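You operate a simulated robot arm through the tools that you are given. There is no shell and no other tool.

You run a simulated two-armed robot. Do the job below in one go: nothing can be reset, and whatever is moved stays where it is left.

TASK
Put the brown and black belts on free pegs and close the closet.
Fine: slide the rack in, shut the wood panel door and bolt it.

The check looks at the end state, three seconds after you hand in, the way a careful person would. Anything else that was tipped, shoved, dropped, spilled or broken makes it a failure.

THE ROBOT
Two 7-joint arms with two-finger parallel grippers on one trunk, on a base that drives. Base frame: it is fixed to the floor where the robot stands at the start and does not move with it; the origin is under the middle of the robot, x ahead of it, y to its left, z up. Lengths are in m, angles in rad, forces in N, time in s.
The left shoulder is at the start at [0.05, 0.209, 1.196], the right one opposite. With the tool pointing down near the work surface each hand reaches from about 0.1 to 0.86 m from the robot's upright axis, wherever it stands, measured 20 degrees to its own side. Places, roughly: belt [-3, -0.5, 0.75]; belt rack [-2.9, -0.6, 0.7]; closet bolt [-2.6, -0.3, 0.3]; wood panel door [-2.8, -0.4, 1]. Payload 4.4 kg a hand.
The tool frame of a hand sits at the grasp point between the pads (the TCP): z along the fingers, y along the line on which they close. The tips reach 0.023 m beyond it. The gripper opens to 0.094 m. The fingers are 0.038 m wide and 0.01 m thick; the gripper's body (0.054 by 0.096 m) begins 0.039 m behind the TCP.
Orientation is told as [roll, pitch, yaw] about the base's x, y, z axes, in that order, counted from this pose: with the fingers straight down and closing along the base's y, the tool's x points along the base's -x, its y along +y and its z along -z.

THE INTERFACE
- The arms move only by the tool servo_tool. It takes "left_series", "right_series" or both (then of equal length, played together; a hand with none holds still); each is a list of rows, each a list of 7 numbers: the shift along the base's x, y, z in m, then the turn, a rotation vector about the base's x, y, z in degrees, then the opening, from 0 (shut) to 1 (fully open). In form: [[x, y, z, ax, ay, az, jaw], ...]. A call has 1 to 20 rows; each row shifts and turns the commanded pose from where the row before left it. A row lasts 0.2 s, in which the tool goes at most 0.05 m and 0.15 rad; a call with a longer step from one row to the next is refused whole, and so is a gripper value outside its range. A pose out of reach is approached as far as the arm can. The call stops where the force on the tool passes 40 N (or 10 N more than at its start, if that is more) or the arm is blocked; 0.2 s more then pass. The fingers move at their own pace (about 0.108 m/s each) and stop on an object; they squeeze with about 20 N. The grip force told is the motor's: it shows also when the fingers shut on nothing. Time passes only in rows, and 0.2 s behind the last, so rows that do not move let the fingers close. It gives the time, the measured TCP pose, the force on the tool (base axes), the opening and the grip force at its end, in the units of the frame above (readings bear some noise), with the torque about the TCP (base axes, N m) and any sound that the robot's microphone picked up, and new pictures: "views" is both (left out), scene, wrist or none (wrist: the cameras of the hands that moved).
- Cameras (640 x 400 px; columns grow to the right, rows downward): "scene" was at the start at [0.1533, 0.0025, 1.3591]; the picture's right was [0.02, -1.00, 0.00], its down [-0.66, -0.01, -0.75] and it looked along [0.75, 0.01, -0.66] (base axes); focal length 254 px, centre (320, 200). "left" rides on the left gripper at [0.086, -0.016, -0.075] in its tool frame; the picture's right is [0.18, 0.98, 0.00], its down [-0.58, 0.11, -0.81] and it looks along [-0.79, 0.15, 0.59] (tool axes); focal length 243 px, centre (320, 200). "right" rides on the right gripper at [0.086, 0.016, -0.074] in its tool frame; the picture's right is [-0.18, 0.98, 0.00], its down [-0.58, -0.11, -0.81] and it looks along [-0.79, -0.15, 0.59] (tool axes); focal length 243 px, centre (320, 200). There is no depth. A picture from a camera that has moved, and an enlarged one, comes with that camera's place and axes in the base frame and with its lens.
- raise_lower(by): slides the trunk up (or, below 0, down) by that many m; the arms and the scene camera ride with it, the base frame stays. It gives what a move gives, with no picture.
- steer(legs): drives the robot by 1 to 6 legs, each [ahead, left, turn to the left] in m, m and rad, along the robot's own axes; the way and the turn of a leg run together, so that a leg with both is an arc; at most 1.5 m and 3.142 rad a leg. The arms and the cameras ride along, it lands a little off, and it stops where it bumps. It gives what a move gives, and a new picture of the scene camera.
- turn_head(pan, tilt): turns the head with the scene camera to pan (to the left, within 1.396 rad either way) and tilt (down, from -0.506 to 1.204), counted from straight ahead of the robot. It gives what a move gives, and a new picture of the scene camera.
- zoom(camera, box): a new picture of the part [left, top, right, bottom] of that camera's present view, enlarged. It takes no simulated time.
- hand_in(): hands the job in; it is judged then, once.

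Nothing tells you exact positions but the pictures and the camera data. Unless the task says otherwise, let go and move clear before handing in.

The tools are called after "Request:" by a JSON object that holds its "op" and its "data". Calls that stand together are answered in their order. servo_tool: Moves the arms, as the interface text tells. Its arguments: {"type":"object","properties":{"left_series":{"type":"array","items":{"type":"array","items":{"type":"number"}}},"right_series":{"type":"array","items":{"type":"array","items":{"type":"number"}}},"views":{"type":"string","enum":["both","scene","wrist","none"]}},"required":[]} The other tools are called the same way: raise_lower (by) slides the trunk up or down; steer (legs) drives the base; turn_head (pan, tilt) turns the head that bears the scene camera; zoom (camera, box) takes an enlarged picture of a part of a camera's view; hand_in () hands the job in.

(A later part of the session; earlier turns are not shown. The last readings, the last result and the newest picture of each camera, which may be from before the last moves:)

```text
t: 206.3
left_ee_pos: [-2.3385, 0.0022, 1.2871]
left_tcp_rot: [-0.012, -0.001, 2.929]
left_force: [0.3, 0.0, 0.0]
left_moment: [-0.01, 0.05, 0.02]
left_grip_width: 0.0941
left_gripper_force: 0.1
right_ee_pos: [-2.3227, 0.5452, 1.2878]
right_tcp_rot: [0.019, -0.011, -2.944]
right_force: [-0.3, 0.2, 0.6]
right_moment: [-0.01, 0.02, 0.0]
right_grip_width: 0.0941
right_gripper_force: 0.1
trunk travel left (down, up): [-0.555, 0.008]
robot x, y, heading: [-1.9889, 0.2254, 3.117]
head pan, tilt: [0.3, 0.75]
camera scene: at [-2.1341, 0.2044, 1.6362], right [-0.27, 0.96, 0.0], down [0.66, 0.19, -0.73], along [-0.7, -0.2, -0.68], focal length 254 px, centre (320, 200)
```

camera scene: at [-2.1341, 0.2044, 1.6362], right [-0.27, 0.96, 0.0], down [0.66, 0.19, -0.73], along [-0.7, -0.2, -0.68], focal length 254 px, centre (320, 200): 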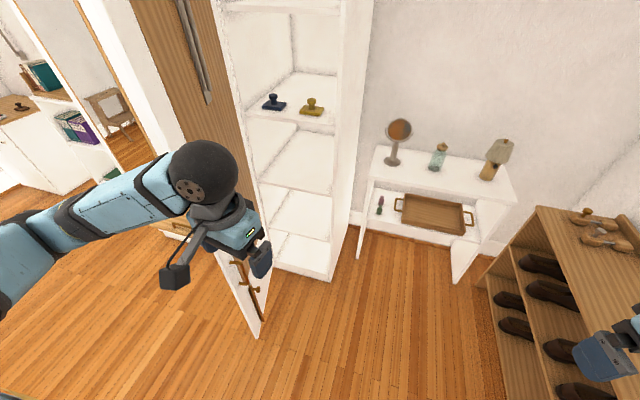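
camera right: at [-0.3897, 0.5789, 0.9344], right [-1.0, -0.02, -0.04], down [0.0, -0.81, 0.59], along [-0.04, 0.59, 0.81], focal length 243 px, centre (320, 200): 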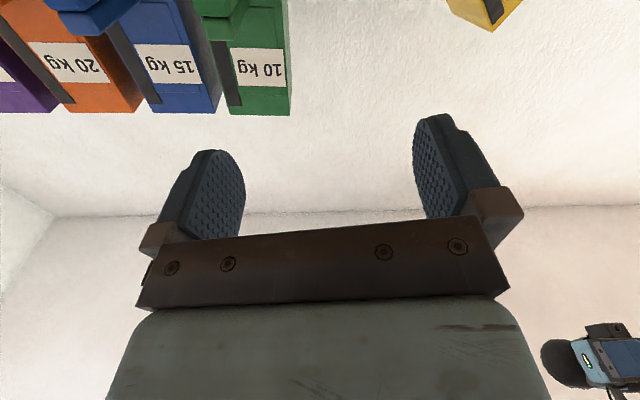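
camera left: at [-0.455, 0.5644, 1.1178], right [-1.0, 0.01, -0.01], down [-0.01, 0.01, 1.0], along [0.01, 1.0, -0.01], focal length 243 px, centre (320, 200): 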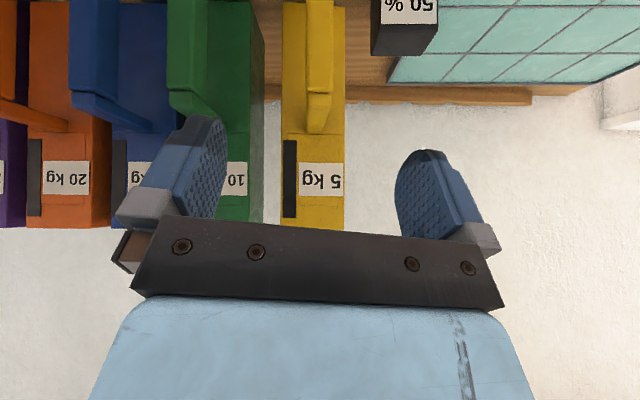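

Request:
{"op": "steer", "data": {"legs": [[0, 0.75, 0.02]]}}

Request:
{"op": "turn_head", "data": {"pan": 0.0, "tilt": 0.65}}

Request:
{"op": "zoom", "data": {"camera": "scene", "box": [170, 100, 470, 350]}}

```text
t: 213.2
left_ee_pos: [-2.3477, -0.7446, 1.2872]
left_tcp_rot: [-0.011, -0.001, 2.942]
left_force: [0.3, 0.0, -0.4]
left_moment: [0.02, 0.0, 0.0]
left_grip_width: 0.094
left_gripper_force: 0.0
right_ee_pos: [-2.3402, -0.2025, 1.2885]
right_tcp_rot: [0.021, -0.013, -2.929]
right_force: [-0.7, -1.2, 0.0]
right_moment: [-0.02, -0.03, 0.01]
right_grip_width: 0.0937
right_gripper_force: 0.2
trunk travel left (down, up): [-0.555, 0.008]
robot x, y, heading: [-2.0017, -0.5184, 3.13]
head pan, tilt: [0.3, 0.75]
camera scene: at [-2.1471, -0.5412, 1.6362], right [-0.29, 0.96, 0.0], down [0.65, 0.19, -0.73], along [-0.7, -0.21, -0.68], focal length 254 px, centre (320, 200)
```

scene: 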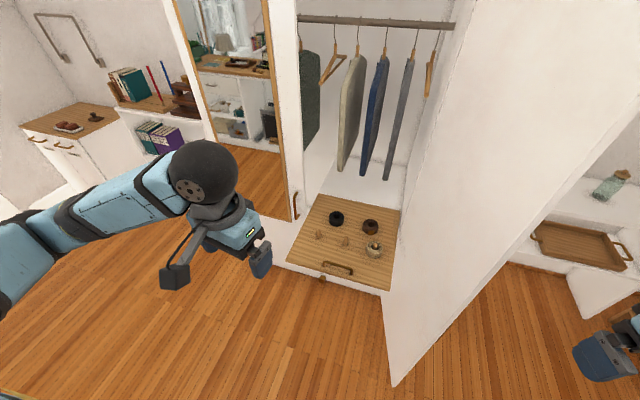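

```text
t: 214.0
left_ee_pos: [-2.3472, -0.745, 1.2872]
left_tcp_rot: [-0.011, -0.003, 2.942]
left_force: [0.6, 0.5, -0.2]
left_moment: [0.02, 0.01, -0.03]
left_grip_width: 0.0941
left_gripper_force: 0.0
right_ee_pos: [-2.3415, -0.2034, 1.2885]
right_tcp_rot: [0.018, -0.012, -2.929]
right_force: [-0.5, 0.2, -0.1]
right_moment: [-0.01, 0.0, 0.03]
right_grip_width: 0.0942
right_gripper_force: 0.2
trunk travel left (down, up): [-0.555, 0.008]
robot x, y, heading: [-1.9971, -0.5222, 3.133]
head pan, tilt: [0.0, 0.649]
camera scene: at [-2.1544, -0.517, 1.6448], right [0.01, 1.0, 0.0], down [0.6, -0.01, -0.8], along [-0.8, 0.01, -0.6], focal length 254 px, centre (320, 200)
```

scene: 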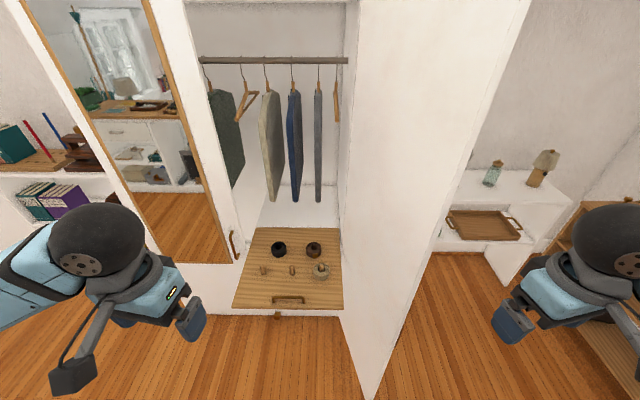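

```text
1.60 times, centred on (320, 225) of scene
camera zoom: at [-2.1544, -0.517, 1.6448], right [0.01, 1.0, 0.0], down [0.6, -0.01, -0.8], along [-0.8, 0.01, -0.6], focal length 406 px, centre (320, 160)
```

zoom: 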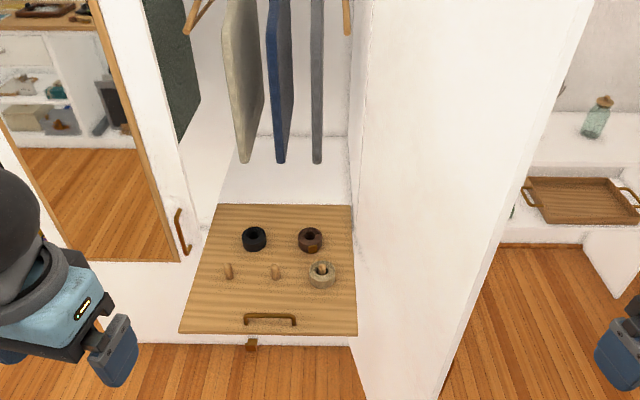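

The rack is a pulled-out board with upright pegs: two free pegs near [-2.87, -0.77] and [-2.87, -0.63], a grey belt on the third; the black and brown rolled belts lie behind at about [-3.01, -0.71] and [-3.01, -0.54]. I'll stand left of the door so the right hand works there, and lower the trunk.

Request:
{"op": "steer", "data": {"legs": [[0, 0.4, 0.0]]}}

Request:
{"op": "turn_head", "data": {"pan": -0.3, "tilt": 0.65}}

```text
t: 218.1
left_ee_pos: [-2.3504, -1.1487, 1.2875]
left_tcp_rot: [-0.01, -0.003, 2.944]
left_force: [0.0, -0.3, -0.1]
left_moment: [0.0, 0.0, -0.01]
left_grip_width: 0.0938
left_gripper_force: 0.0
right_ee_pos: [-2.3457, -0.6056, 1.2874]
right_tcp_rot: [0.019, -0.012, -2.924]
right_force: [0.2, -0.2, 0.3]
right_moment: [0.03, 0.03, 0.01]
right_grip_width: 0.094
right_gripper_force: 0.0
trunk travel left (down, up): [-0.555, 0.008]
robot x, y, heading: [-2.0085, -0.9193, 3.132]
head pan, tilt: [0.0, 0.649]
camera scene: at [-2.1579, -0.919, 1.6448], right [0.01, 1.0, 0.0], down [0.6, 0.0, -0.8], along [-0.8, 0.01, -0.6], focal length 254 px, centre (320, 200)
```

scene: 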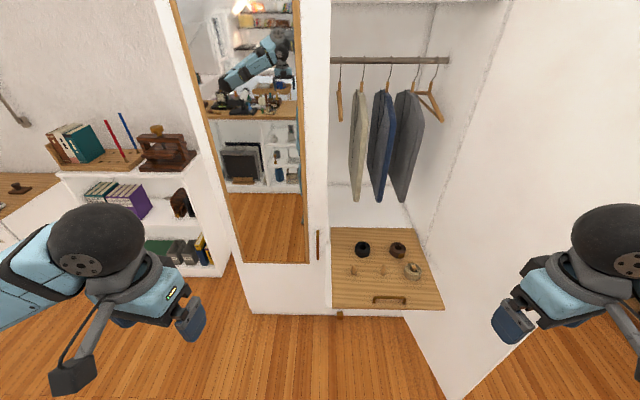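

```text
t: 218.9
left_ee_pos: [-2.3501, -1.1478, 1.2876]
left_tcp_rot: [-0.012, -0.001, 2.946]
left_force: [1.5, 0.5, 0.1]
left_moment: [0.0, -0.03, -0.03]
left_grip_width: 0.0938
left_gripper_force: 0.0
right_ee_pos: [-2.3453, -0.6072, 1.2882]
right_tcp_rot: [0.016, -0.012, -2.922]
right_force: [-0.5, -0.5, 0.3]
right_moment: [-0.01, -0.01, 0.0]
right_grip_width: 0.0942
right_gripper_force: 0.1
trunk travel left (down, up): [-0.555, 0.008]
robot x, y, heading: [-2.0065, -0.9223, 3.135]
head pan, tilt: [-0.3, 0.649]
camera scene: at [-2.1539, -0.894, 1.6448], right [0.3, 0.95, 0.0], down [0.58, -0.18, -0.8], along [-0.76, 0.24, -0.6], focal length 254 px, centre (320, 200)
```

scene: 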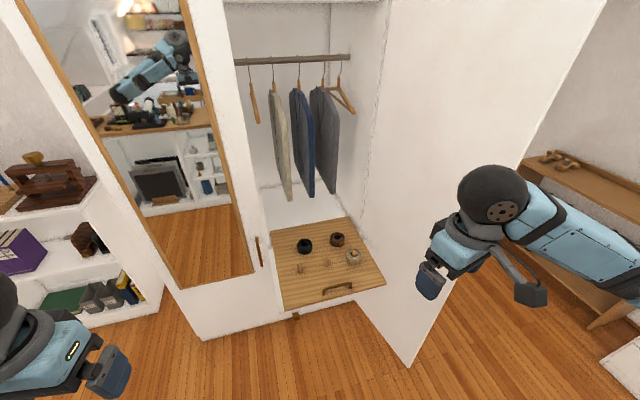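

Garments hang with bottoms near z≈0.9 at x≈-3.12, so I must keep the wrist in front of that. Lowering the trunk and moving closer.

Request:
{"op": "raise_lower", "data": {"by": -0.33}}

Request:
{"op": "steer", "data": {"legs": [[0.22, 0.02, 0.01]]}}

Request:
{"op": "zoom", "data": {"camera": "scene", "box": [180, 150, 460, 350]}}

Request:
{"op": "zoom", "data": {"camera": "right", "box": [0, 0, 640, 400]}}

```text
t: 222.2
left_ee_pos: [-2.3499, -1.1497, 0.9565]
left_tcp_rot: [-0.011, -0.001, 2.948]
left_force: [0.2, 0.5, 0.0]
left_moment: [0.0, 0.01, 0.02]
left_grip_width: 0.094
left_gripper_force: 0.0
right_ee_pos: [-2.3458, -0.6072, 0.9574]
right_tcp_rot: [0.018, -0.012, -2.923]
right_force: [1.1, -0.2, 0.1]
right_moment: [0.01, 0.04, -0.01]
right_grip_width: 0.0943
right_gripper_force: 0.1
trunk travel left (down, up): [-0.225, 0.338]
robot x, y, heading: [-2.0054, -0.9193, 3.135]
head pan, tilt: [-0.3, 0.649]
```

```text
t: 223.8
left_ee_pos: [-2.5689, -1.1686, 0.9568]
left_tcp_rot: [-0.011, -0.002, 2.951]
left_force: [-0.8, 0.2, -0.8]
left_moment: [0.0, 0.01, -0.01]
left_grip_width: 0.0941
left_gripper_force: 0.1
right_ee_pos: [-2.5671, -0.6258, 0.9577]
right_tcp_rot: [0.019, -0.012, -2.918]
right_force: [-0.4, 0.0, 1.0]
right_moment: [0.0, 0.03, 0.0]
right_grip_width: 0.0942
right_gripper_force: 0.1
trunk travel left (down, up): [-0.225, 0.338]
robot x, y, heading: [-2.2235, -0.9378, 3.137]
head pan, tilt: [-0.3, 0.649]
camera scene: at [-2.3746, -0.9133, 1.3147], right [0.3, 0.95, 0.0], down [0.58, -0.18, -0.8], along [-0.76, 0.24, -0.61], focal length 254 px, centre (320, 200)
```

scene: 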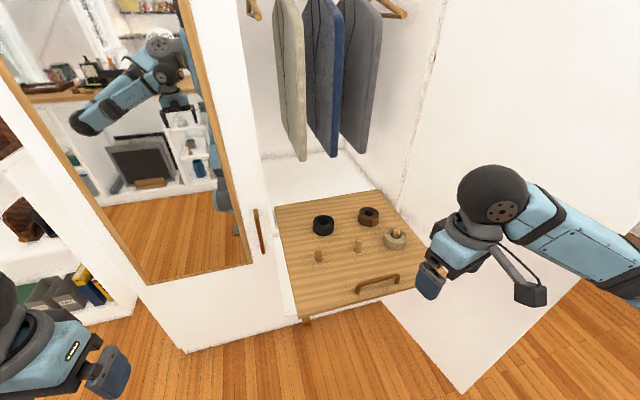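

```text
2.00 times, centred on (320, 250) of scene
camera zoom: at [-2.3746, -0.9133, 1.3147], right [0.3, 0.95, 0.0], down [0.58, -0.18, -0.8], along [-0.76, 0.24, -0.61], focal length 508 px, centre (320, 100)
```

zoom: 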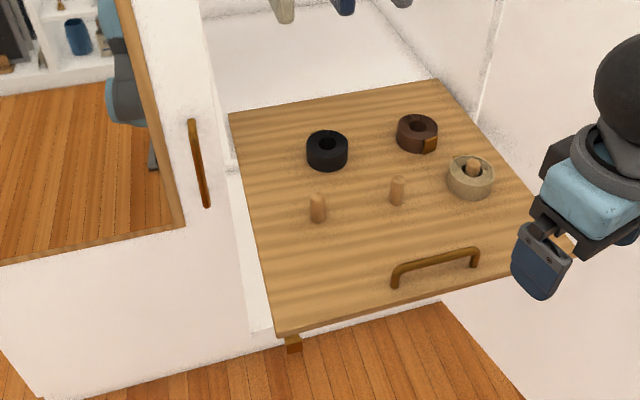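

```text
1.00 times, centred on (320, 200) of right (not enlarged: the box is as wide or as high as the picture)
camera zoom: at [-2.4782, -0.6222, 1.0317], right [0.04, -1.0, 0.02], down [-0.59, -0.01, 0.81], along [-0.81, -0.04, -0.58], focal length 243 px, centre (320, 200)
```

zoom: 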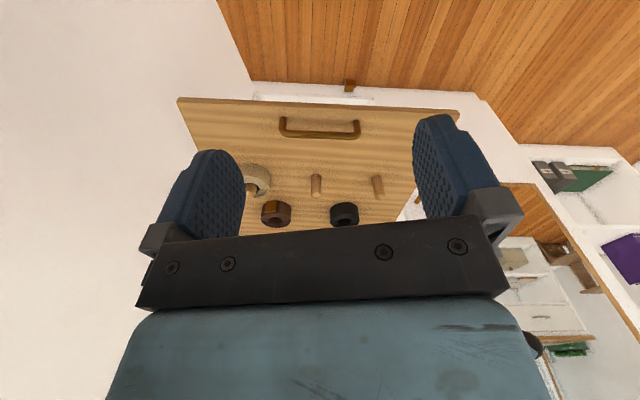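

I triangulated: board z≈0.69; pegs at [-2.866, -0.763] and [-2.860, -0.634] (5 cm tall); black belt at [-2.989, -0.707], brown at [-2.984, -0.539], both ~7 cm wide rings. The door stands open ~102°. I'll move slightly closer and bring the right hand above the brown belt.

Request:
{"op": "steer", "data": {"legs": [[0.07, -0.03, 0]]}}

Request:
{"op": "servo_tool", "data": {"right_series": [[-0.03, 0.005, 0, 0, 0, -4.3, 1], [-0.04, 0.01, 0, 0, 0, -4.3, 1], [-0.04, 0.01, 0, 0, 0, -4.3, 1], [-0.04, 0.01, -0.01, 0, 0, 0, 1], [-0.04, 0.01, -0.02, 0, 0, 0, 1], [-0.04, 0.005, -0.02, 0, 0, 0, 1]], "views": "both"}}

```text
t: 225.1
left_ee_pos: [-2.6428, -1.1376, 0.9574]
left_tcp_rot: [-0.012, 0.0, 2.95]
left_force: [-1.5, 0.4, 0.3]
left_moment: [-0.04, 0.02, -0.02]
left_grip_width: 0.0939
left_gripper_force: 0.0
right_ee_pos: [-2.6373, -0.5956, 0.9569]
right_tcp_rot: [0.022, -0.008, -2.919]
right_force: [0.1, 0.1, -0.4]
right_moment: [-0.01, 0.01, 0.0]
right_grip_width: 0.094
right_gripper_force: 0.0
trunk travel left (down, up): [-0.225, 0.338]
robot x, y, heading: [-2.3019, -0.9134, 3.145]
head pan, tilt: [-0.3, 0.649]
stopped in leg 1: the robot was blocked; the commanded pose is now the measured one
camera scene: at [-2.4473, -0.8819, 1.3148], right [0.3, 0.95, 0.0], down [0.58, -0.18, -0.8], along [-0.76, 0.24, -0.6], focal length 254 px, centre (320, 200)
```

scene: 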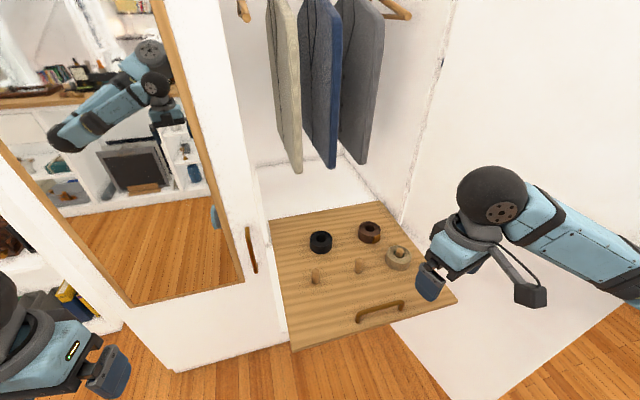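

```text
t: 226.7
left_ee_pos: [-2.6569, -1.1117, 0.9594]
left_tcp_rot: [-0.03, -0.019, 2.834]
left_force: [-0.3, 0.2, -0.5]
left_moment: [0.05, -0.04, 0.01]
left_grip_width: 0.0939
left_gripper_force: 0.1
right_ee_pos: [-2.8108, -0.4924, 0.923]
right_tcp_rot: [-0.007, -0.019, 3.016]
right_force: [1.2, 0.0, -0.1]
right_moment: [-0.01, 0.04, 0.04]
right_grip_width: 0.0939
right_gripper_force: 0.1
trunk travel left (down, up): [-0.225, 0.338]
robot x, y, heading: [-2.2967, -0.9114, 3.024]
head pan, tilt: [-0.3, 0.649]
stopped in row 6 (right hand): the arm was blocked; the commanded pose is now the measured one
camera scene: at [-2.429, -0.8886, 1.32], right [0.41, 0.91, 0.02], down [0.54, -0.23, -0.81], along [-0.73, 0.34, -0.59], focal length 254 px, centre (320, 200)
camera right: at [-2.7258, -0.5208, 0.9972], right [-0.3, -0.95, 0.0], down [-0.55, 0.17, 0.82], along [-0.78, 0.25, -0.58], focal length 243 px, centre (320, 200)
```

scene: 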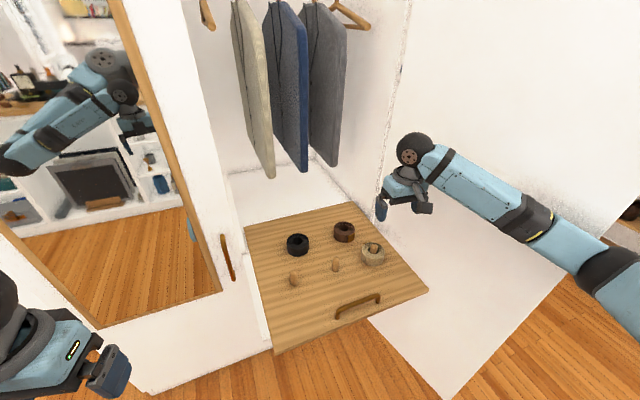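
right: 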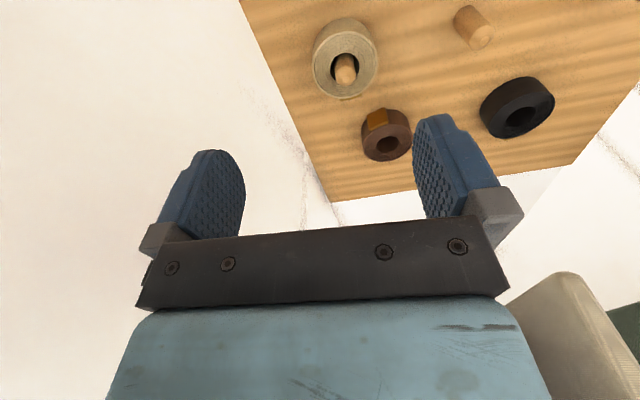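

The right elbow seems to press against the open door and twisted the base slightly. I'll retract the right hand and shift the robot to the left.

Request:
{"op": "servo_tool", "data": {"right_series": [[0.03, -0.01, 0.01, 0, 0, 0, 1], [0.04, -0.015, 0.01, 0, 0, 0, 1], [0.04, -0.015, 0.01, 0, 0, 0, 1], [0.04, -0.015, 0, 0, 0, 0, 1]], "views": "scene"}}

Request:
{"op": "steer", "data": {"legs": [[-0.06, 0, 0], [0, 0.1, 0.1]]}}

Request:
{"op": "turn_head", "data": {"pan": -0.8, "tilt": 0.6}}

```text
t: 227.7
left_ee_pos: [-2.6651, -1.097, 0.9559]
left_tcp_rot: [-0.012, -0.003, 2.84]
left_force: [0.7, -0.7, -0.8]
left_moment: [0.03, 0.03, 0.01]
left_grip_width: 0.0939
left_gripper_force: 0.1
right_ee_pos: [-2.6716, -0.5346, 0.9344]
right_tcp_rot: [0.014, -0.003, 3.021]
right_force: [0.3, -0.9, 0.7]
right_moment: [0.04, -0.02, -0.01]
right_grip_width: 0.0938
right_gripper_force: 0.1
trunk travel left (down, up): [-0.225, 0.338]
robot x, y, heading: [-2.2953, -0.9062, 3.028]
head pan, tilt: [-0.3, 0.649]
camera scene: at [-2.4427, -0.864, 1.3146], right [0.4, 0.92, 0.0], down [0.55, -0.24, -0.8], along [-0.73, 0.32, -0.6], focal length 254 px, centre (320, 200)
```

scene: 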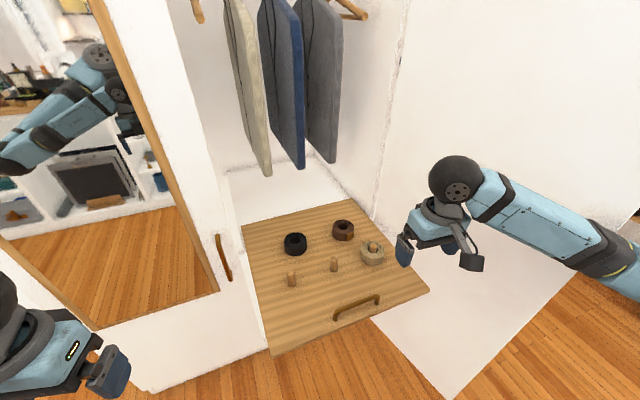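

```text
t: 229.8
left_ee_pos: [-2.5894, -1.2411, 0.9573]
left_tcp_rot: [-0.013, -0.001, 2.944]
left_force: [0.5, -0.1, 0.7]
left_moment: [0.03, 0.02, -0.01]
left_grip_width: 0.094
left_gripper_force: 0.1
right_ee_pos: [-2.6551, -0.6843, 0.9335]
right_tcp_rot: [0.015, -0.004, 3.13]
right_force: [0.9, 0.3, -0.2]
right_moment: [-0.01, 0.03, -0.01]
right_grip_width: 0.0941
right_gripper_force: 0.0
trunk travel left (down, up): [-0.225, 0.338]
robot x, y, heading: [-2.2463, -1.0126, 3.13]
head pan, tilt: [-0.3, 0.649]
camera scene: at [-2.3934, -0.9862, 1.3148], right [0.31, 0.95, 0.0], down [0.58, -0.18, -0.8], along [-0.76, 0.24, -0.6], focal length 254 px, centre (320, 200)
```

scene: 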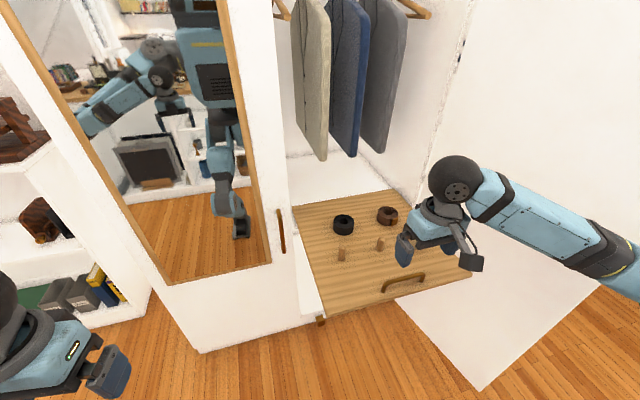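

```text
t: 230.7
left_ee_pos: [-2.5911, -1.2399, 0.9575]
left_tcp_rot: [-0.012, -0.002, 2.942]
left_force: [0.8, 0.2, 0.6]
left_moment: [0.01, 0.03, -0.01]
left_grip_width: 0.094
left_gripper_force: 0.0
right_ee_pos: [-2.6553, -0.6836, 0.9326]
right_tcp_rot: [0.019, -0.005, 3.126]
right_force: [-1.1, 0.0, 0.8]
right_moment: [-0.01, -0.03, -0.05]
right_grip_width: 0.0942
right_gripper_force: 0.1
trunk travel left (down, up): [-0.225, 0.338]
robot x, y, heading: [-2.2446, -1.0109, 3.132]
head pan, tilt: [-0.799, 0.6]
camera scene: at [-2.3718, -0.9483, 1.3191], right [0.72, 0.69, 0.0], down [0.39, -0.41, -0.83], along [-0.57, 0.6, -0.56], focal length 254 px, centre (320, 200)
```

scene: 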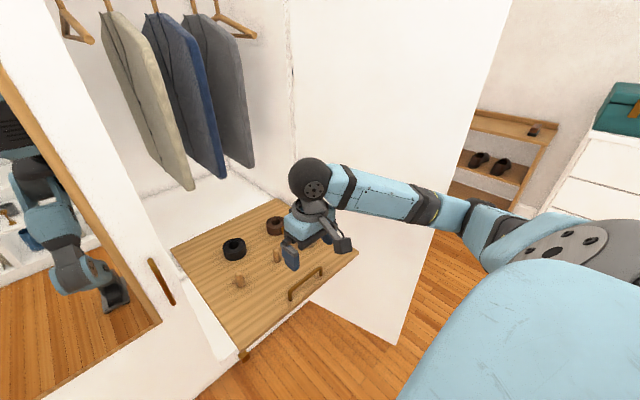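

Clear posture now. I'll take the black belt first with the right hand.

Request:
{"op": "servo_tool", "data": {"right_series": [[-0.0418, -0.003, -0.01, 0, 0, 0, 1], [-0.0418, -0.003, -0.01, 0, 0, 0, 1], [-0.0418, -0.003, -0.01, 0, 0, 0, 1], [-0.0418, -0.003, -0.015, 0, 0, 0, 1], [-0.0418, -0.003, -0.015, 0, 0, 0, 1], [-0.0418, -0.003, -0.015, 0, 0, 0, 1], [-0.0418, -0.003, -0.015, 0, 0, 0, 1], [-0.0418, -0.002, -0.015, 0, 0, 0, 1]], "views": "both"}}

Request:
{"op": "zoom", "data": {"camera": "scene", "box": [160, 140, 400, 340]}}

```text
t: 232.5
left_ee_pos: [-2.5914, -1.2395, 0.9564]
left_tcp_rot: [-0.013, -0.002, 2.943]
left_force: [0.7, 0.0, -0.2]
left_moment: [0.01, 0.02, -0.01]
left_grip_width: 0.0938
left_gripper_force: 0.1
right_ee_pos: [-2.9888, -0.7043, 0.8266]
right_tcp_rot: [0.016, -0.001, 3.128]
right_force: [0.2, 0.1, -0.3]
right_moment: [0.0, 0.01, -0.01]
right_grip_width: 0.0941
right_gripper_force: 0.0
trunk travel left (down, up): [-0.225, 0.338]
robot x, y, heading: [-2.2446, -1.0154, 3.13]
head pan, tilt: [-0.799, 0.6]
camera scene: at [-2.3725, -0.9489, 1.319], right [0.72, 0.69, 0.0], down [0.39, -0.41, -0.83], along [-0.57, 0.6, -0.56], focal length 254 px, centre (320, 200)
camera right: at [-2.9022, -0.7216, 0.9018], right [-0.2, -0.98, 0.02], down [-0.58, 0.13, 0.81], along [-0.79, 0.15, -0.59], focal length 243 px, centre (320, 200)
```

scene: 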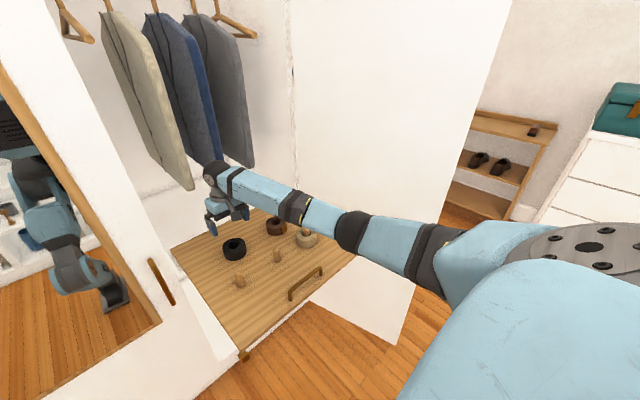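
right: 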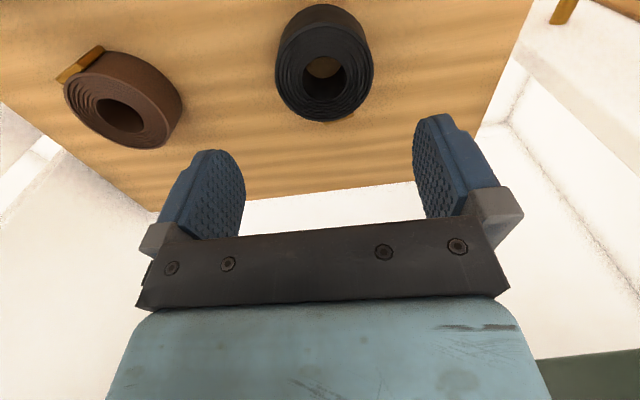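

```text
2.00 times, centred on (280, 240) of scene
camera zoom: at [-2.3725, -0.9489, 1.319], right [0.72, 0.69, 0.0], down [0.39, -0.41, -0.83], along [-0.57, 0.6, -0.56], focal length 508 px, centre (400, 120)
```

zoom: 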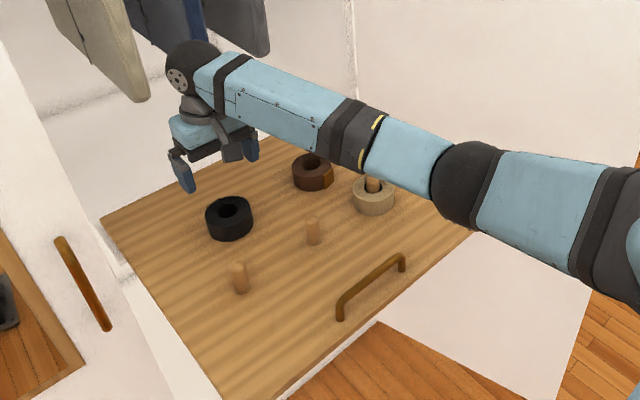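

Request:
{"op": "servo_tool", "data": {"right_series": [[0, -0.005, -0.03, 0, 0, 0, 1], [0, 0, -0.03, 0, 0, 0, 1], [0, 0, -0.025, 0, 0, 0, 1], [0, 0, -0.018, 0, 0, 0, 1]], "views": "both"}}

Request:
{"op": "zoom", "data": {"camera": "scene", "box": [160, 140, 400, 340]}}

```text
t: 233.5
left_ee_pos: [-2.5913, -1.2401, 0.9572]
left_tcp_rot: [-0.013, -0.001, 2.943]
left_force: [-0.8, -0.6, 0.4]
left_moment: [-0.01, 0.02, 0.0]
left_grip_width: 0.0938
left_gripper_force: 0.1
right_ee_pos: [-2.9889, -0.7115, 0.7252]
right_tcp_rot: [0.017, -0.004, 3.128]
right_force: [-0.1, -0.1, 0.2]
right_moment: [0.0, 0.01, 0.01]
right_grip_width: 0.0939
right_gripper_force: 0.0
trunk travel left (down, up): [-0.225, 0.338]
robot x, y, heading: [-2.2459, -1.0163, 3.131]
head pan, tilt: [-0.799, 0.6]
camera scene: at [-2.3719, -0.9482, 1.3191], right [0.72, 0.69, 0.0], down [0.39, -0.41, -0.83], along [-0.57, 0.6, -0.57], focal length 254 px, centre (320, 200)
camera right: at [-2.9032, -0.7285, 0.7995], right [-0.2, -0.98, 0.02], down [-0.58, 0.13, 0.81], along [-0.79, 0.15, -0.59], focal length 243 px, centre (320, 200)
```

scene: 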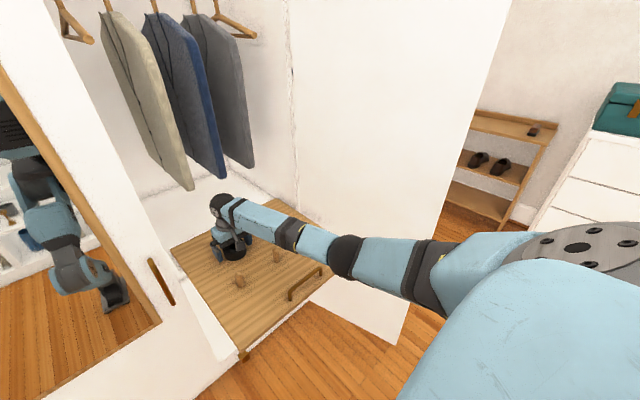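
right: 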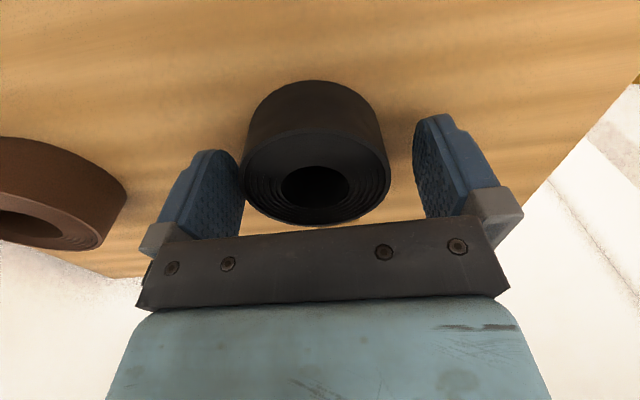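

```text
2.00 times, centred on (280, 240) of scene
camera zoom: at [-2.3719, -0.9482, 1.3191], right [0.72, 0.69, 0.0], down [0.39, -0.41, -0.83], along [-0.57, 0.6, -0.57], focal length 508 px, centre (400, 120)
```

zoom: 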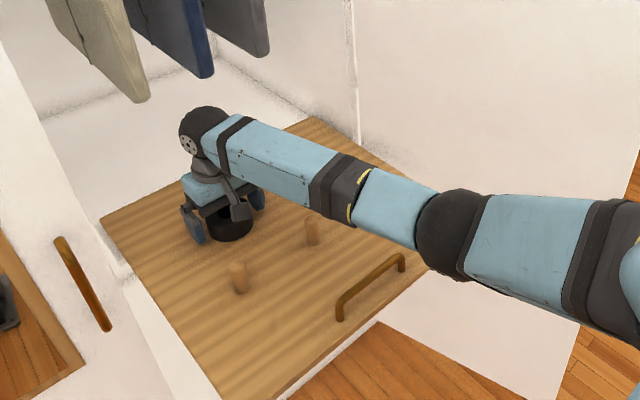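

Request:
{"op": "servo_tool", "data": {"right_series": [[0, 0.004, -0.006, 0, 0, 0, 1], [0, 0, 0, 0, 0, 0, 0.5], [0, 0, 0, 0, 0, 0, 0.5], [0, 0, 0, 0, 0, 0, 0.3], [0, 0, 0, 0, 0, 0, 0.3], [0, 0, 0, 0, 0, 0, 0.3]], "views": "wrist"}}

```text
t: 234.9
left_ee_pos: [-2.5917, -1.24, 0.9579]
left_tcp_rot: [-0.012, 0.001, 2.942]
left_force: [-0.7, 0.1, -0.3]
left_moment: [0.02, -0.03, 0.0]
left_grip_width: 0.0937
left_gripper_force: 0.1
right_ee_pos: [-2.9903, -0.7085, 0.7206]
right_tcp_rot: [0.018, -0.005, 3.127]
right_force: [-1.1, -1.1, 1.1]
right_moment: [0.02, 0.02, 0.04]
right_grip_width: 0.0709
right_gripper_force: 19.9
trunk travel left (down, up): [-0.225, 0.338]
robot x, y, heading: [-2.2455, -1.0096, 3.133]
head pan, tilt: [-0.799, 0.6]
camera right: at [-2.9033, -0.7244, 0.7944], right [-0.2, -0.98, 0.02], down [-0.58, 0.13, 0.81], along [-0.79, 0.15, -0.59], focal length 243 px, centre (320, 200)
```

right: 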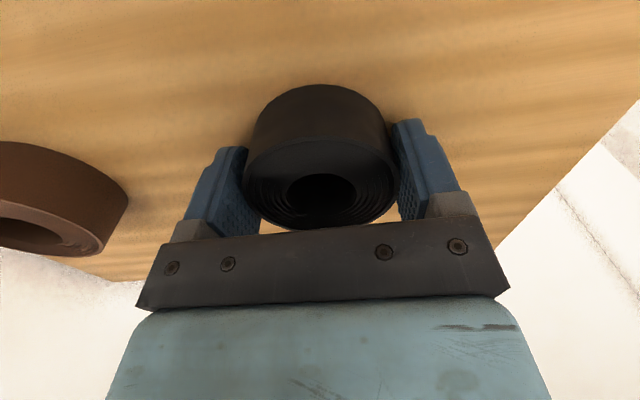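

Black belt gripped. Lift and carry above the left peg.

Request:
{"op": "servo_tool", "data": {"right_series": [[0, 0, 0.025, 0, 0, 0, 0.3], [0, 0, 0.035, 0, 0, 0, 0.3], [0, 0, 0.035, 0, 0, 0, 0.3], [0.03, -0.014, 0, 0, 0, 0, 0.3], [0.03, -0.014, 0, 0, 0, 0, 0.3], [0.03, -0.014, 0, 0, 0, 0, 0.3], [0.033, -0.012, 0, 0, 0, 0, 0.3], [0, 0, 0, 0, 0, 0, 0.3]], "views": "both"}}

Request:
{"op": "zoom", "data": {"camera": "scene", "box": [160, 180, 320, 320]}}

```text
t: 236.7
left_ee_pos: [-2.5904, -1.239, 0.9563]
left_tcp_rot: [-0.012, 0.0, 2.943]
left_force: [0.6, 0.0, 0.0]
left_moment: [-0.01, 0.01, -0.03]
left_grip_width: 0.0941
left_gripper_force: 0.2
right_ee_pos: [-2.8686, -0.7611, 0.8142]
right_tcp_rot: [0.017, -0.003, 3.126]
right_force: [0.5, -0.4, -2.3]
right_moment: [0.0, -0.01, 0.0]
right_grip_width: 0.0707
right_gripper_force: 20.1
trunk travel left (down, up): [-0.225, 0.338]
robot x, y, heading: [-2.244, -1.0172, 3.137]
head pan, tilt: [-0.799, 0.6]
camera scene: at [-2.3722, -0.9482, 1.319], right [0.72, 0.69, 0.0], down [0.39, -0.41, -0.82], along [-0.57, 0.6, -0.57], focal length 254 px, centre (320, 200)
camera right: at [-2.7805, -0.7781, 0.8892], right [-0.2, -0.98, 0.02], down [-0.58, 0.13, 0.81], along [-0.79, 0.15, -0.59], focal length 243 px, centre (320, 200)
```

scene: 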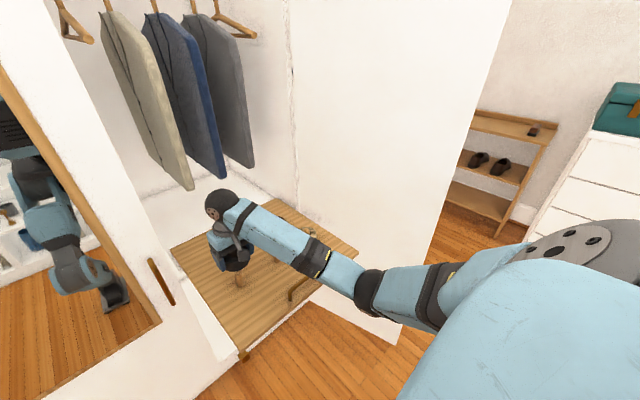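
right: 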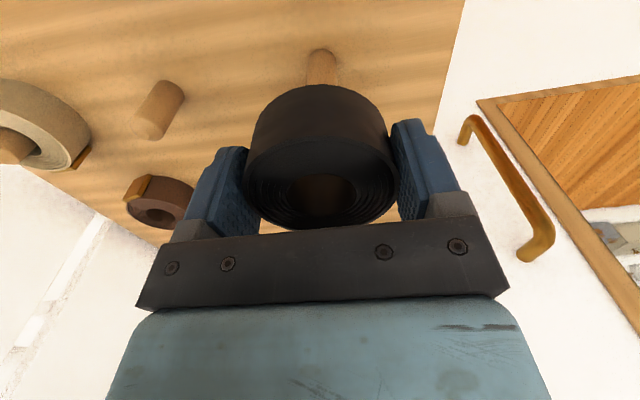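

```text
2.86 times, centred on (240, 250) of scene
camera zoom: at [-2.3722, -0.9482, 1.319], right [0.72, 0.69, 0.0], down [0.39, -0.41, -0.82], along [-0.57, 0.6, -0.57], focal length 726 px, centre (549, 57)
```

zoom: 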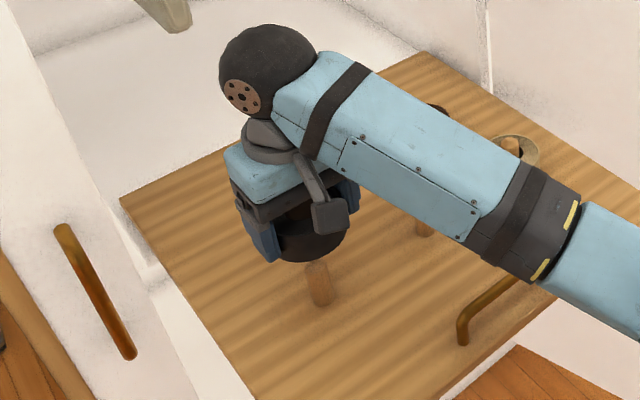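

Request:
{"op": "servo_tool", "data": {"right_series": [[-0.002, -0.001, -0.015, 0, 0, 0, 0.3], [0, 0, -0.014, 0, 0, 0, 0.3], [0, 0, 0, 0, 0, 0, 0.3]], "views": "wrist"}}

Request:
{"op": "zoom", "data": {"camera": "scene", "box": [180, 200, 290, 310]}}

Request:
{"op": "zoom", "data": {"camera": "right", "box": [220, 0, 420, 240]}}

```text
t: 237.5
left_ee_pos: [-2.5903, -1.2398, 0.9566]
left_tcp_rot: [-0.012, -0.003, 2.943]
left_force: [0.1, -0.6, 0.3]
left_moment: [-0.02, 0.07, 0.02]
left_grip_width: 0.0939
left_gripper_force: 0.1
right_ee_pos: [-2.87, -0.7616, 0.7862]
right_tcp_rot: [0.019, -0.005, 3.128]
right_force: [-0.6, 0.5, -1.3]
right_moment: [0.01, -0.02, 0.01]
right_grip_width: 0.071
right_gripper_force: 20.0
trunk travel left (down, up): [-0.225, 0.338]
robot x, y, heading: [-2.2457, -1.0157, 3.129]
head pan, tilt: [-0.799, 0.6]
camera right: at [-2.7832, -0.7786, 0.8607], right [-0.2, -0.98, 0.02], down [-0.58, 0.13, 0.81], along [-0.79, 0.15, -0.59], focal length 243 px, centre (320, 200)
```

right: 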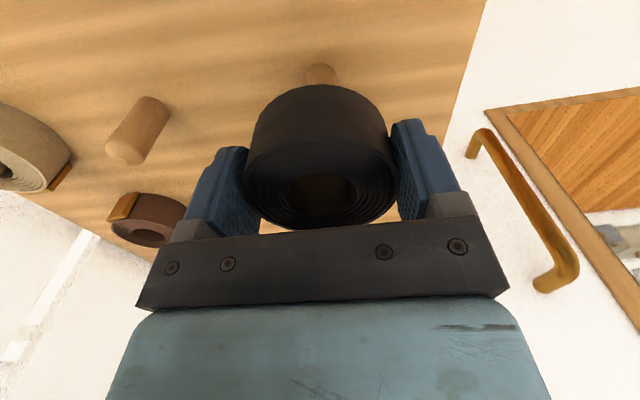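

```text
3.64 times, centred on (235, 255) of scene
camera zoom: at [-2.3719, -0.9482, 1.319], right [0.72, 0.69, 0.0], down [0.39, -0.41, -0.82], along [-0.57, 0.6, -0.57], focal length 924 px, centre (629, 0)
```

zoom: 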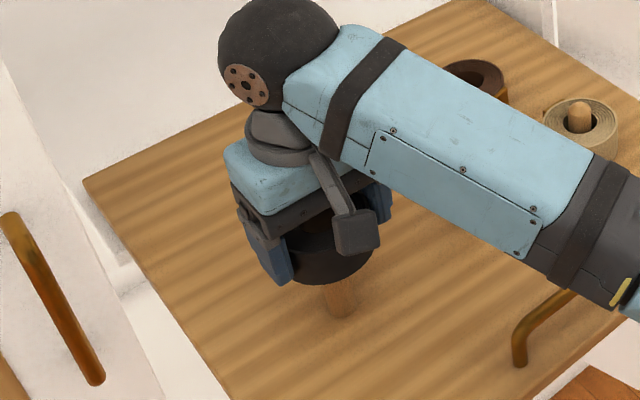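

```text
1.67 times, centred on (320, 120) of right
camera zoom: at [-2.7832, -0.7786, 0.8607], right [-0.2, -0.98, 0.02], down [-0.58, 0.13, 0.81], along [-0.79, 0.15, -0.59], focal length 404 px, centre (320, 333)
```

zoom: 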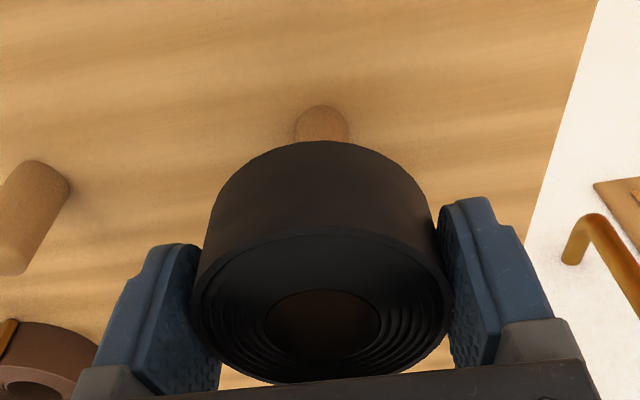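

Request:
{"op": "servo_tool", "data": {"right_series": [[0.001, -0.0025, -0.008, 0, 0, 0, 0.3], [0, 0, -0.008, 0, 0, 0, 0.3], [0, 0, -0.008, 0, 0, 0, 0.3], [0, 0, 0, 0, 0, 0, 0.3]], "views": "wrist"}}

Request:
{"op": "zoom", "data": {"camera": "right", "box": [220, 0, 420, 240]}}

Request:
{"op": "zoom", "data": {"camera": "scene", "box": [180, 200, 290, 310]}}

```text
t: 238.5
left_ee_pos: [-2.5909, -1.2401, 0.9569]
left_tcp_rot: [-0.012, -0.002, 2.942]
left_force: [0.0, -1.1, 0.0]
left_moment: [0.01, 0.01, 0.01]
left_grip_width: 0.094
left_gripper_force: 0.1
right_ee_pos: [-2.8685, -0.7651, 0.7626]
right_tcp_rot: [0.016, -0.004, 3.128]
right_force: [0.1, 0.2, -1.0]
right_moment: [0.0, -0.03, 0.0]
right_grip_width: 0.0705
right_gripper_force: 19.8
trunk travel left (down, up): [-0.225, 0.338]
robot x, y, heading: [-2.245, -1.0132, 3.13]
head pan, tilt: [-0.799, 0.6]
camera right: at [-2.7814, -0.7816, 0.8364], right [-0.2, -0.98, 0.02], down [-0.58, 0.13, 0.81], along [-0.79, 0.15, -0.59], focal length 243 px, centre (320, 200)
```

right: 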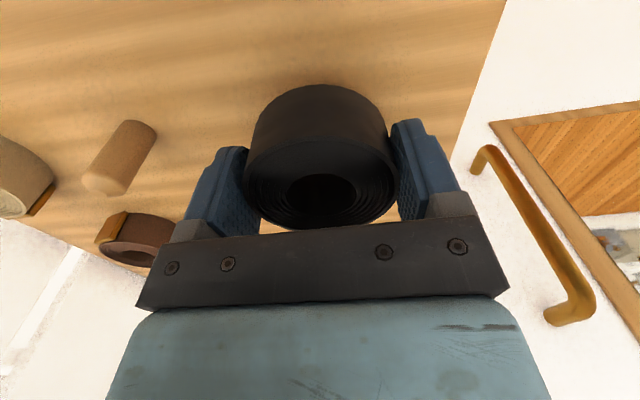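

```text
1.67 times, centred on (320, 120) of right
camera zoom: at [-2.7814, -0.7816, 0.8364], right [-0.2, -0.98, 0.02], down [-0.58, 0.13, 0.81], along [-0.79, 0.15, -0.59], focal length 404 px, centre (320, 333)
```

zoom: 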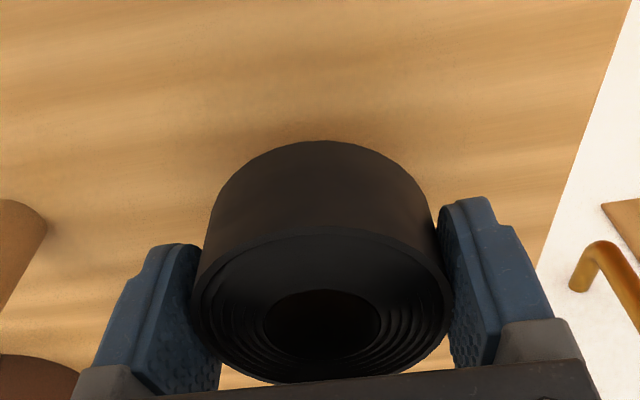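

```text
3.64 times, centred on (235, 255) of scene
camera zoom: at [-2.3719, -0.9482, 1.319], right [0.72, 0.69, 0.0], down [0.39, -0.41, -0.82], along [-0.57, 0.6, -0.57], focal length 924 px, centre (629, 0)
```

zoom: 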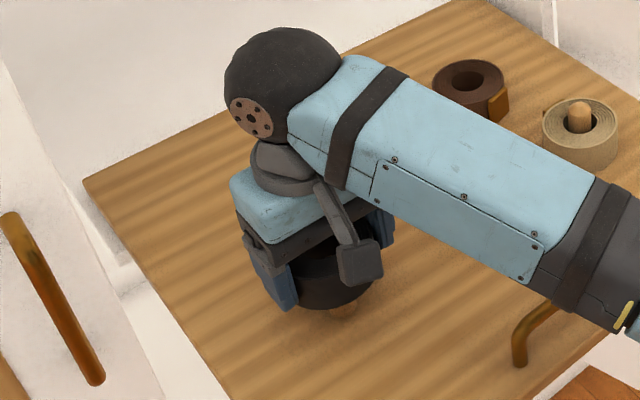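

No contact force with the ring bottom already below the peg's top, so the peg is in the hole. Continue down.

Request:
{"op": "servo_tool", "data": {"right_series": [[0, 0, -0.01, 0, 0, 0, 0.3], [0, 0, -0.01, 0, 0, 0, 0.3], [0, 0, -0.01, 0, 0, 0, 0.3], [0, 0, -0.009, 0, 0, 0, 0.3], [0, 0, 0, 0, 0, 0, 0.3]], "views": "wrist"}}

Request:
{"op": "zoom", "data": {"camera": "scene", "box": [180, 200, 290, 310]}}

```text
t: 239.7
left_ee_pos: [-2.5907, -1.2396, 0.9568]
left_tcp_rot: [-0.013, 0.0, 2.941]
left_force: [-0.2, 0.6, 0.3]
left_moment: [0.0, -0.02, 0.01]
left_grip_width: 0.094
left_gripper_force: 0.1
right_ee_pos: [-2.8678, -0.7647, 0.7247]
right_tcp_rot: [0.016, -0.003, 3.128]
right_force: [-0.7, -0.5, -1.7]
right_moment: [0.01, 0.01, 0.01]
right_grip_width: 0.0705
right_gripper_force: 20.3
trunk travel left (down, up): [-0.225, 0.338]
robot x, y, heading: [-2.2441, -1.015, 3.132]
head pan, tilt: [-0.799, 0.6]
camera right: at [-2.7812, -0.7812, 0.7979], right [-0.2, -0.98, 0.02], down [-0.58, 0.13, 0.81], along [-0.79, 0.15, -0.59], focal length 243 px, centre (320, 200)
```

right: 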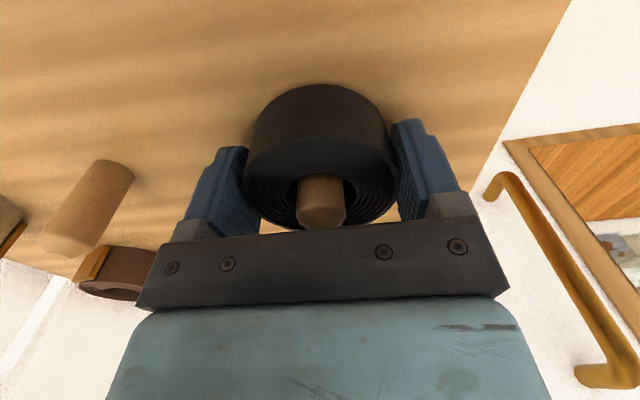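

```text
3.64 times, centred on (235, 255) of scene
camera zoom: at [-2.3719, -0.9482, 1.319], right [0.72, 0.69, 0.0], down [0.39, -0.41, -0.82], along [-0.57, 0.6, -0.57], focal length 924 px, centre (629, 0)
```

zoom: 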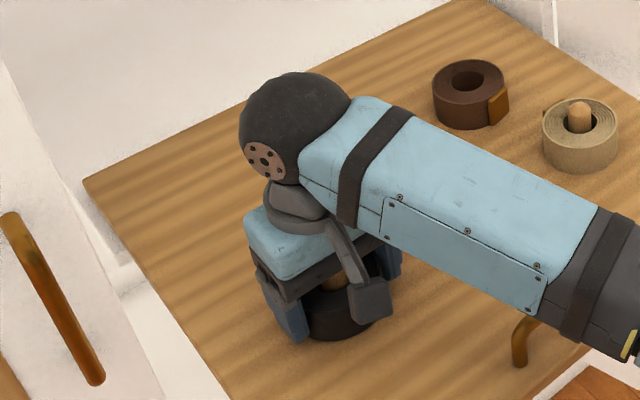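

The peg pokes through the black ring. Set down and release.

Request:
{"op": "servo_tool", "data": {"right_series": [[0, 0, -0.003, 0, 0, 0, 0.3], [0, 0, 0, 0, 0, 0, 0.85], [0, 0, 0, 0, 0, 0, 0.95], [0, 0, 0.02, 0, 0, 0, 0.95], [0, 0, 0.035, 0, 0, 0, 0.95], [0, 0, 0.04, 0, 0, 0, 1], [0, 0, 0.03, 0, 0, 0, 1]], "views": "both"}}

Request:
{"op": "zoom", "data": {"camera": "scene", "box": [160, 180, 360, 330]}}

```text
t: 241.3
left_ee_pos: [-2.5907, -1.2401, 0.9577]
left_tcp_rot: [-0.013, -0.003, 2.942]
left_force: [0.6, 0.1, 0.7]
left_moment: [0.0, 0.04, 0.01]
left_grip_width: 0.094
left_gripper_force: 0.0
right_ee_pos: [-2.8692, -0.7644, 0.8453]
right_tcp_rot: [0.014, -0.004, 3.127]
right_force: [-0.2, 0.6, -0.4]
right_moment: [0.0, 0.0, 0.01]
right_grip_width: 0.0941
right_gripper_force: 0.0
trunk travel left (down, up): [-0.225, 0.338]
robot x, y, heading: [-2.2455, -1.0114, 3.131]
head pan, tilt: [-0.799, 0.6]
camera scene: at [-2.3716, -0.9482, 1.319], right [0.72, 0.69, 0.0], down [0.39, -0.41, -0.83], along [-0.57, 0.6, -0.56], focal length 254 px, centre (320, 200)
camera right: at [-2.7821, -0.7817, 0.9201], right [-0.2, -0.98, 0.02], down [-0.58, 0.13, 0.81], along [-0.79, 0.15, -0.59], focal length 243 px, centre (320, 200)
```

scene: 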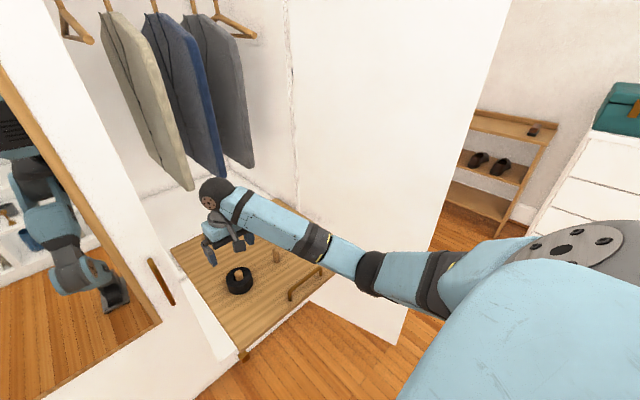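
right: 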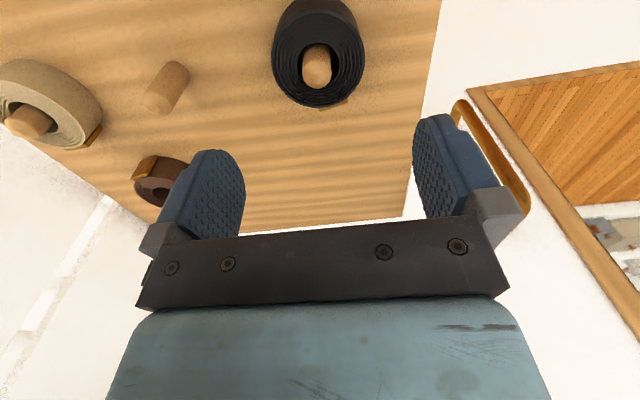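

```text
2.67 times, centred on (260, 255) of scene
camera zoom: at [-2.3716, -0.9482, 1.319], right [0.72, 0.69, 0.0], down [0.39, -0.41, -0.83], along [-0.57, 0.6, -0.56], focal length 678 px, centre (480, 53)
```

zoom: 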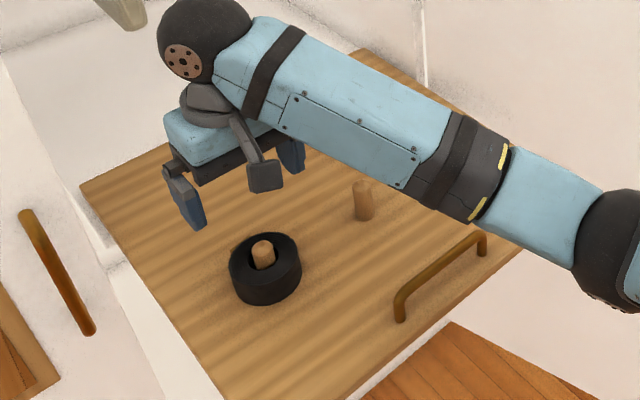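

Black is on its peg. Now shift the base slightly right and go for the brown belt.

Request:
{"op": "steer", "data": {"legs": [[0.02, -0.05, 0]]}}

Request:
{"op": "servo_tool", "data": {"right_series": [[-0.01, 0.03, 0.01, 0, 0, 0, 1], [-0.01, 0.035, 0, 0, 0, 0, 1], [-0.02, 0.035, 0, 0, 0, 0, 1], [-0.02, 0.035, 0, 0, 0, 0, 1], [-0.02, 0.03, 0, 0, 0, 0, 1]], "views": "both"}}

```text
t: 242.4
left_ee_pos: [-2.61, -1.1897, 0.9565]
left_tcp_rot: [-0.012, -0.002, 2.943]
left_force: [0.1, 0.6, 0.6]
left_moment: [-0.03, -0.01, 0.02]
left_grip_width: 0.0939
left_gripper_force: 0.1
right_ee_pos: [-2.8885, -0.7164, 0.8445]
right_tcp_rot: [0.018, -0.003, 3.127]
right_force: [-1.2, 0.1, -0.7]
right_moment: [-0.01, -0.01, 0.02]
right_grip_width: 0.0943
right_gripper_force: 0.0
trunk travel left (down, up): [-0.225, 0.338]
robot x, y, heading: [-2.2631, -0.9651, 3.131]
head pan, tilt: [-0.799, 0.6]
camera scene: at [-2.3913, -0.8985, 1.319], right [0.72, 0.69, 0.0], down [0.39, -0.41, -0.82], along [-0.57, 0.6, -0.57], focal length 254 px, centre (320, 200)
```

scene: 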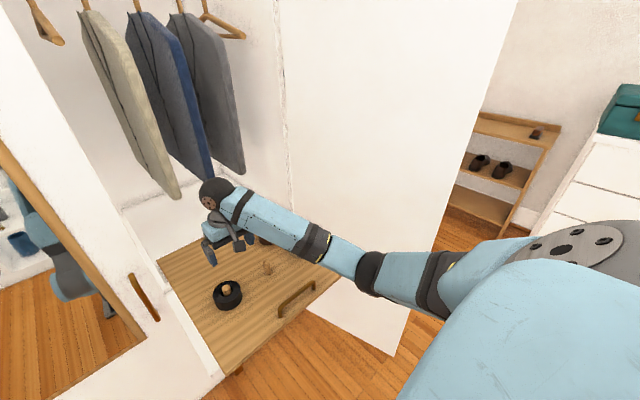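

```text
t: 243.6
left_ee_pos: [-2.6102, -1.1893, 0.9576]
left_tcp_rot: [-0.012, -0.001, 2.945]
left_force: [-0.9, 0.1, -0.6]
left_moment: [0.04, -0.03, 0.01]
left_grip_width: 0.0941
left_gripper_force: 0.2
right_ee_pos: [-2.9708, -0.5503, 0.854]
right_tcp_rot: [0.017, -0.006, 3.127]
right_force: [-0.1, 0.2, -0.2]
right_moment: [-0.02, 0.01, 0.03]
right_grip_width: 0.0941
right_gripper_force: 0.0
trunk travel left (down, up): [-0.225, 0.338]
robot x, y, heading: [-2.2619, -0.9677, 3.133]
head pan, tilt: [-0.799, 0.6]
camera scene: at [-2.3913, -0.8988, 1.319], right [0.72, 0.69, 0.0], down [0.39, -0.41, -0.82], along [-0.57, 0.6, -0.57], focal length 254 px, centre (320, 200)
camera right: at [-2.8841, -0.5677, 0.9283], right [-0.2, -0.98, 0.02], down [-0.58, 0.13, 0.81], along [-0.79, 0.15, -0.59], focal length 243 px, centre (320, 200)
```

scene: 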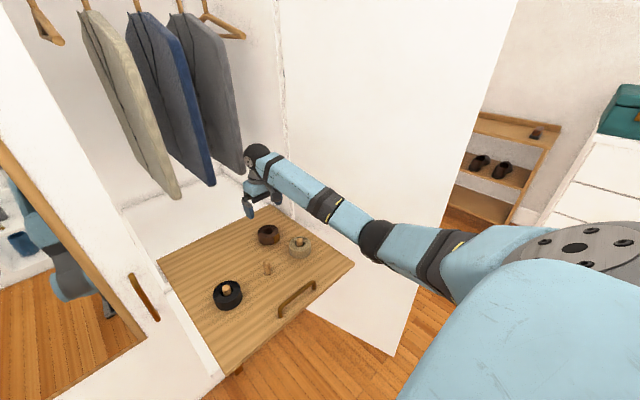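
right: 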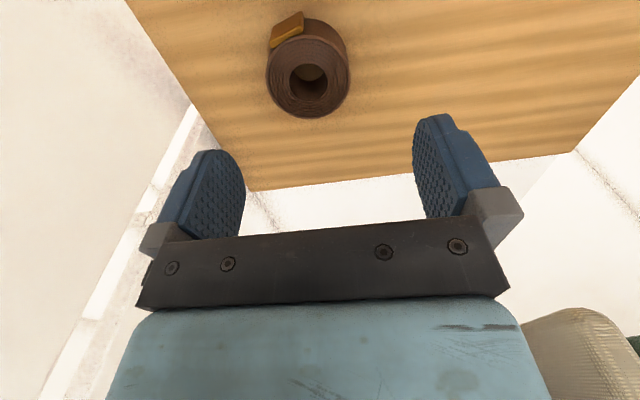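

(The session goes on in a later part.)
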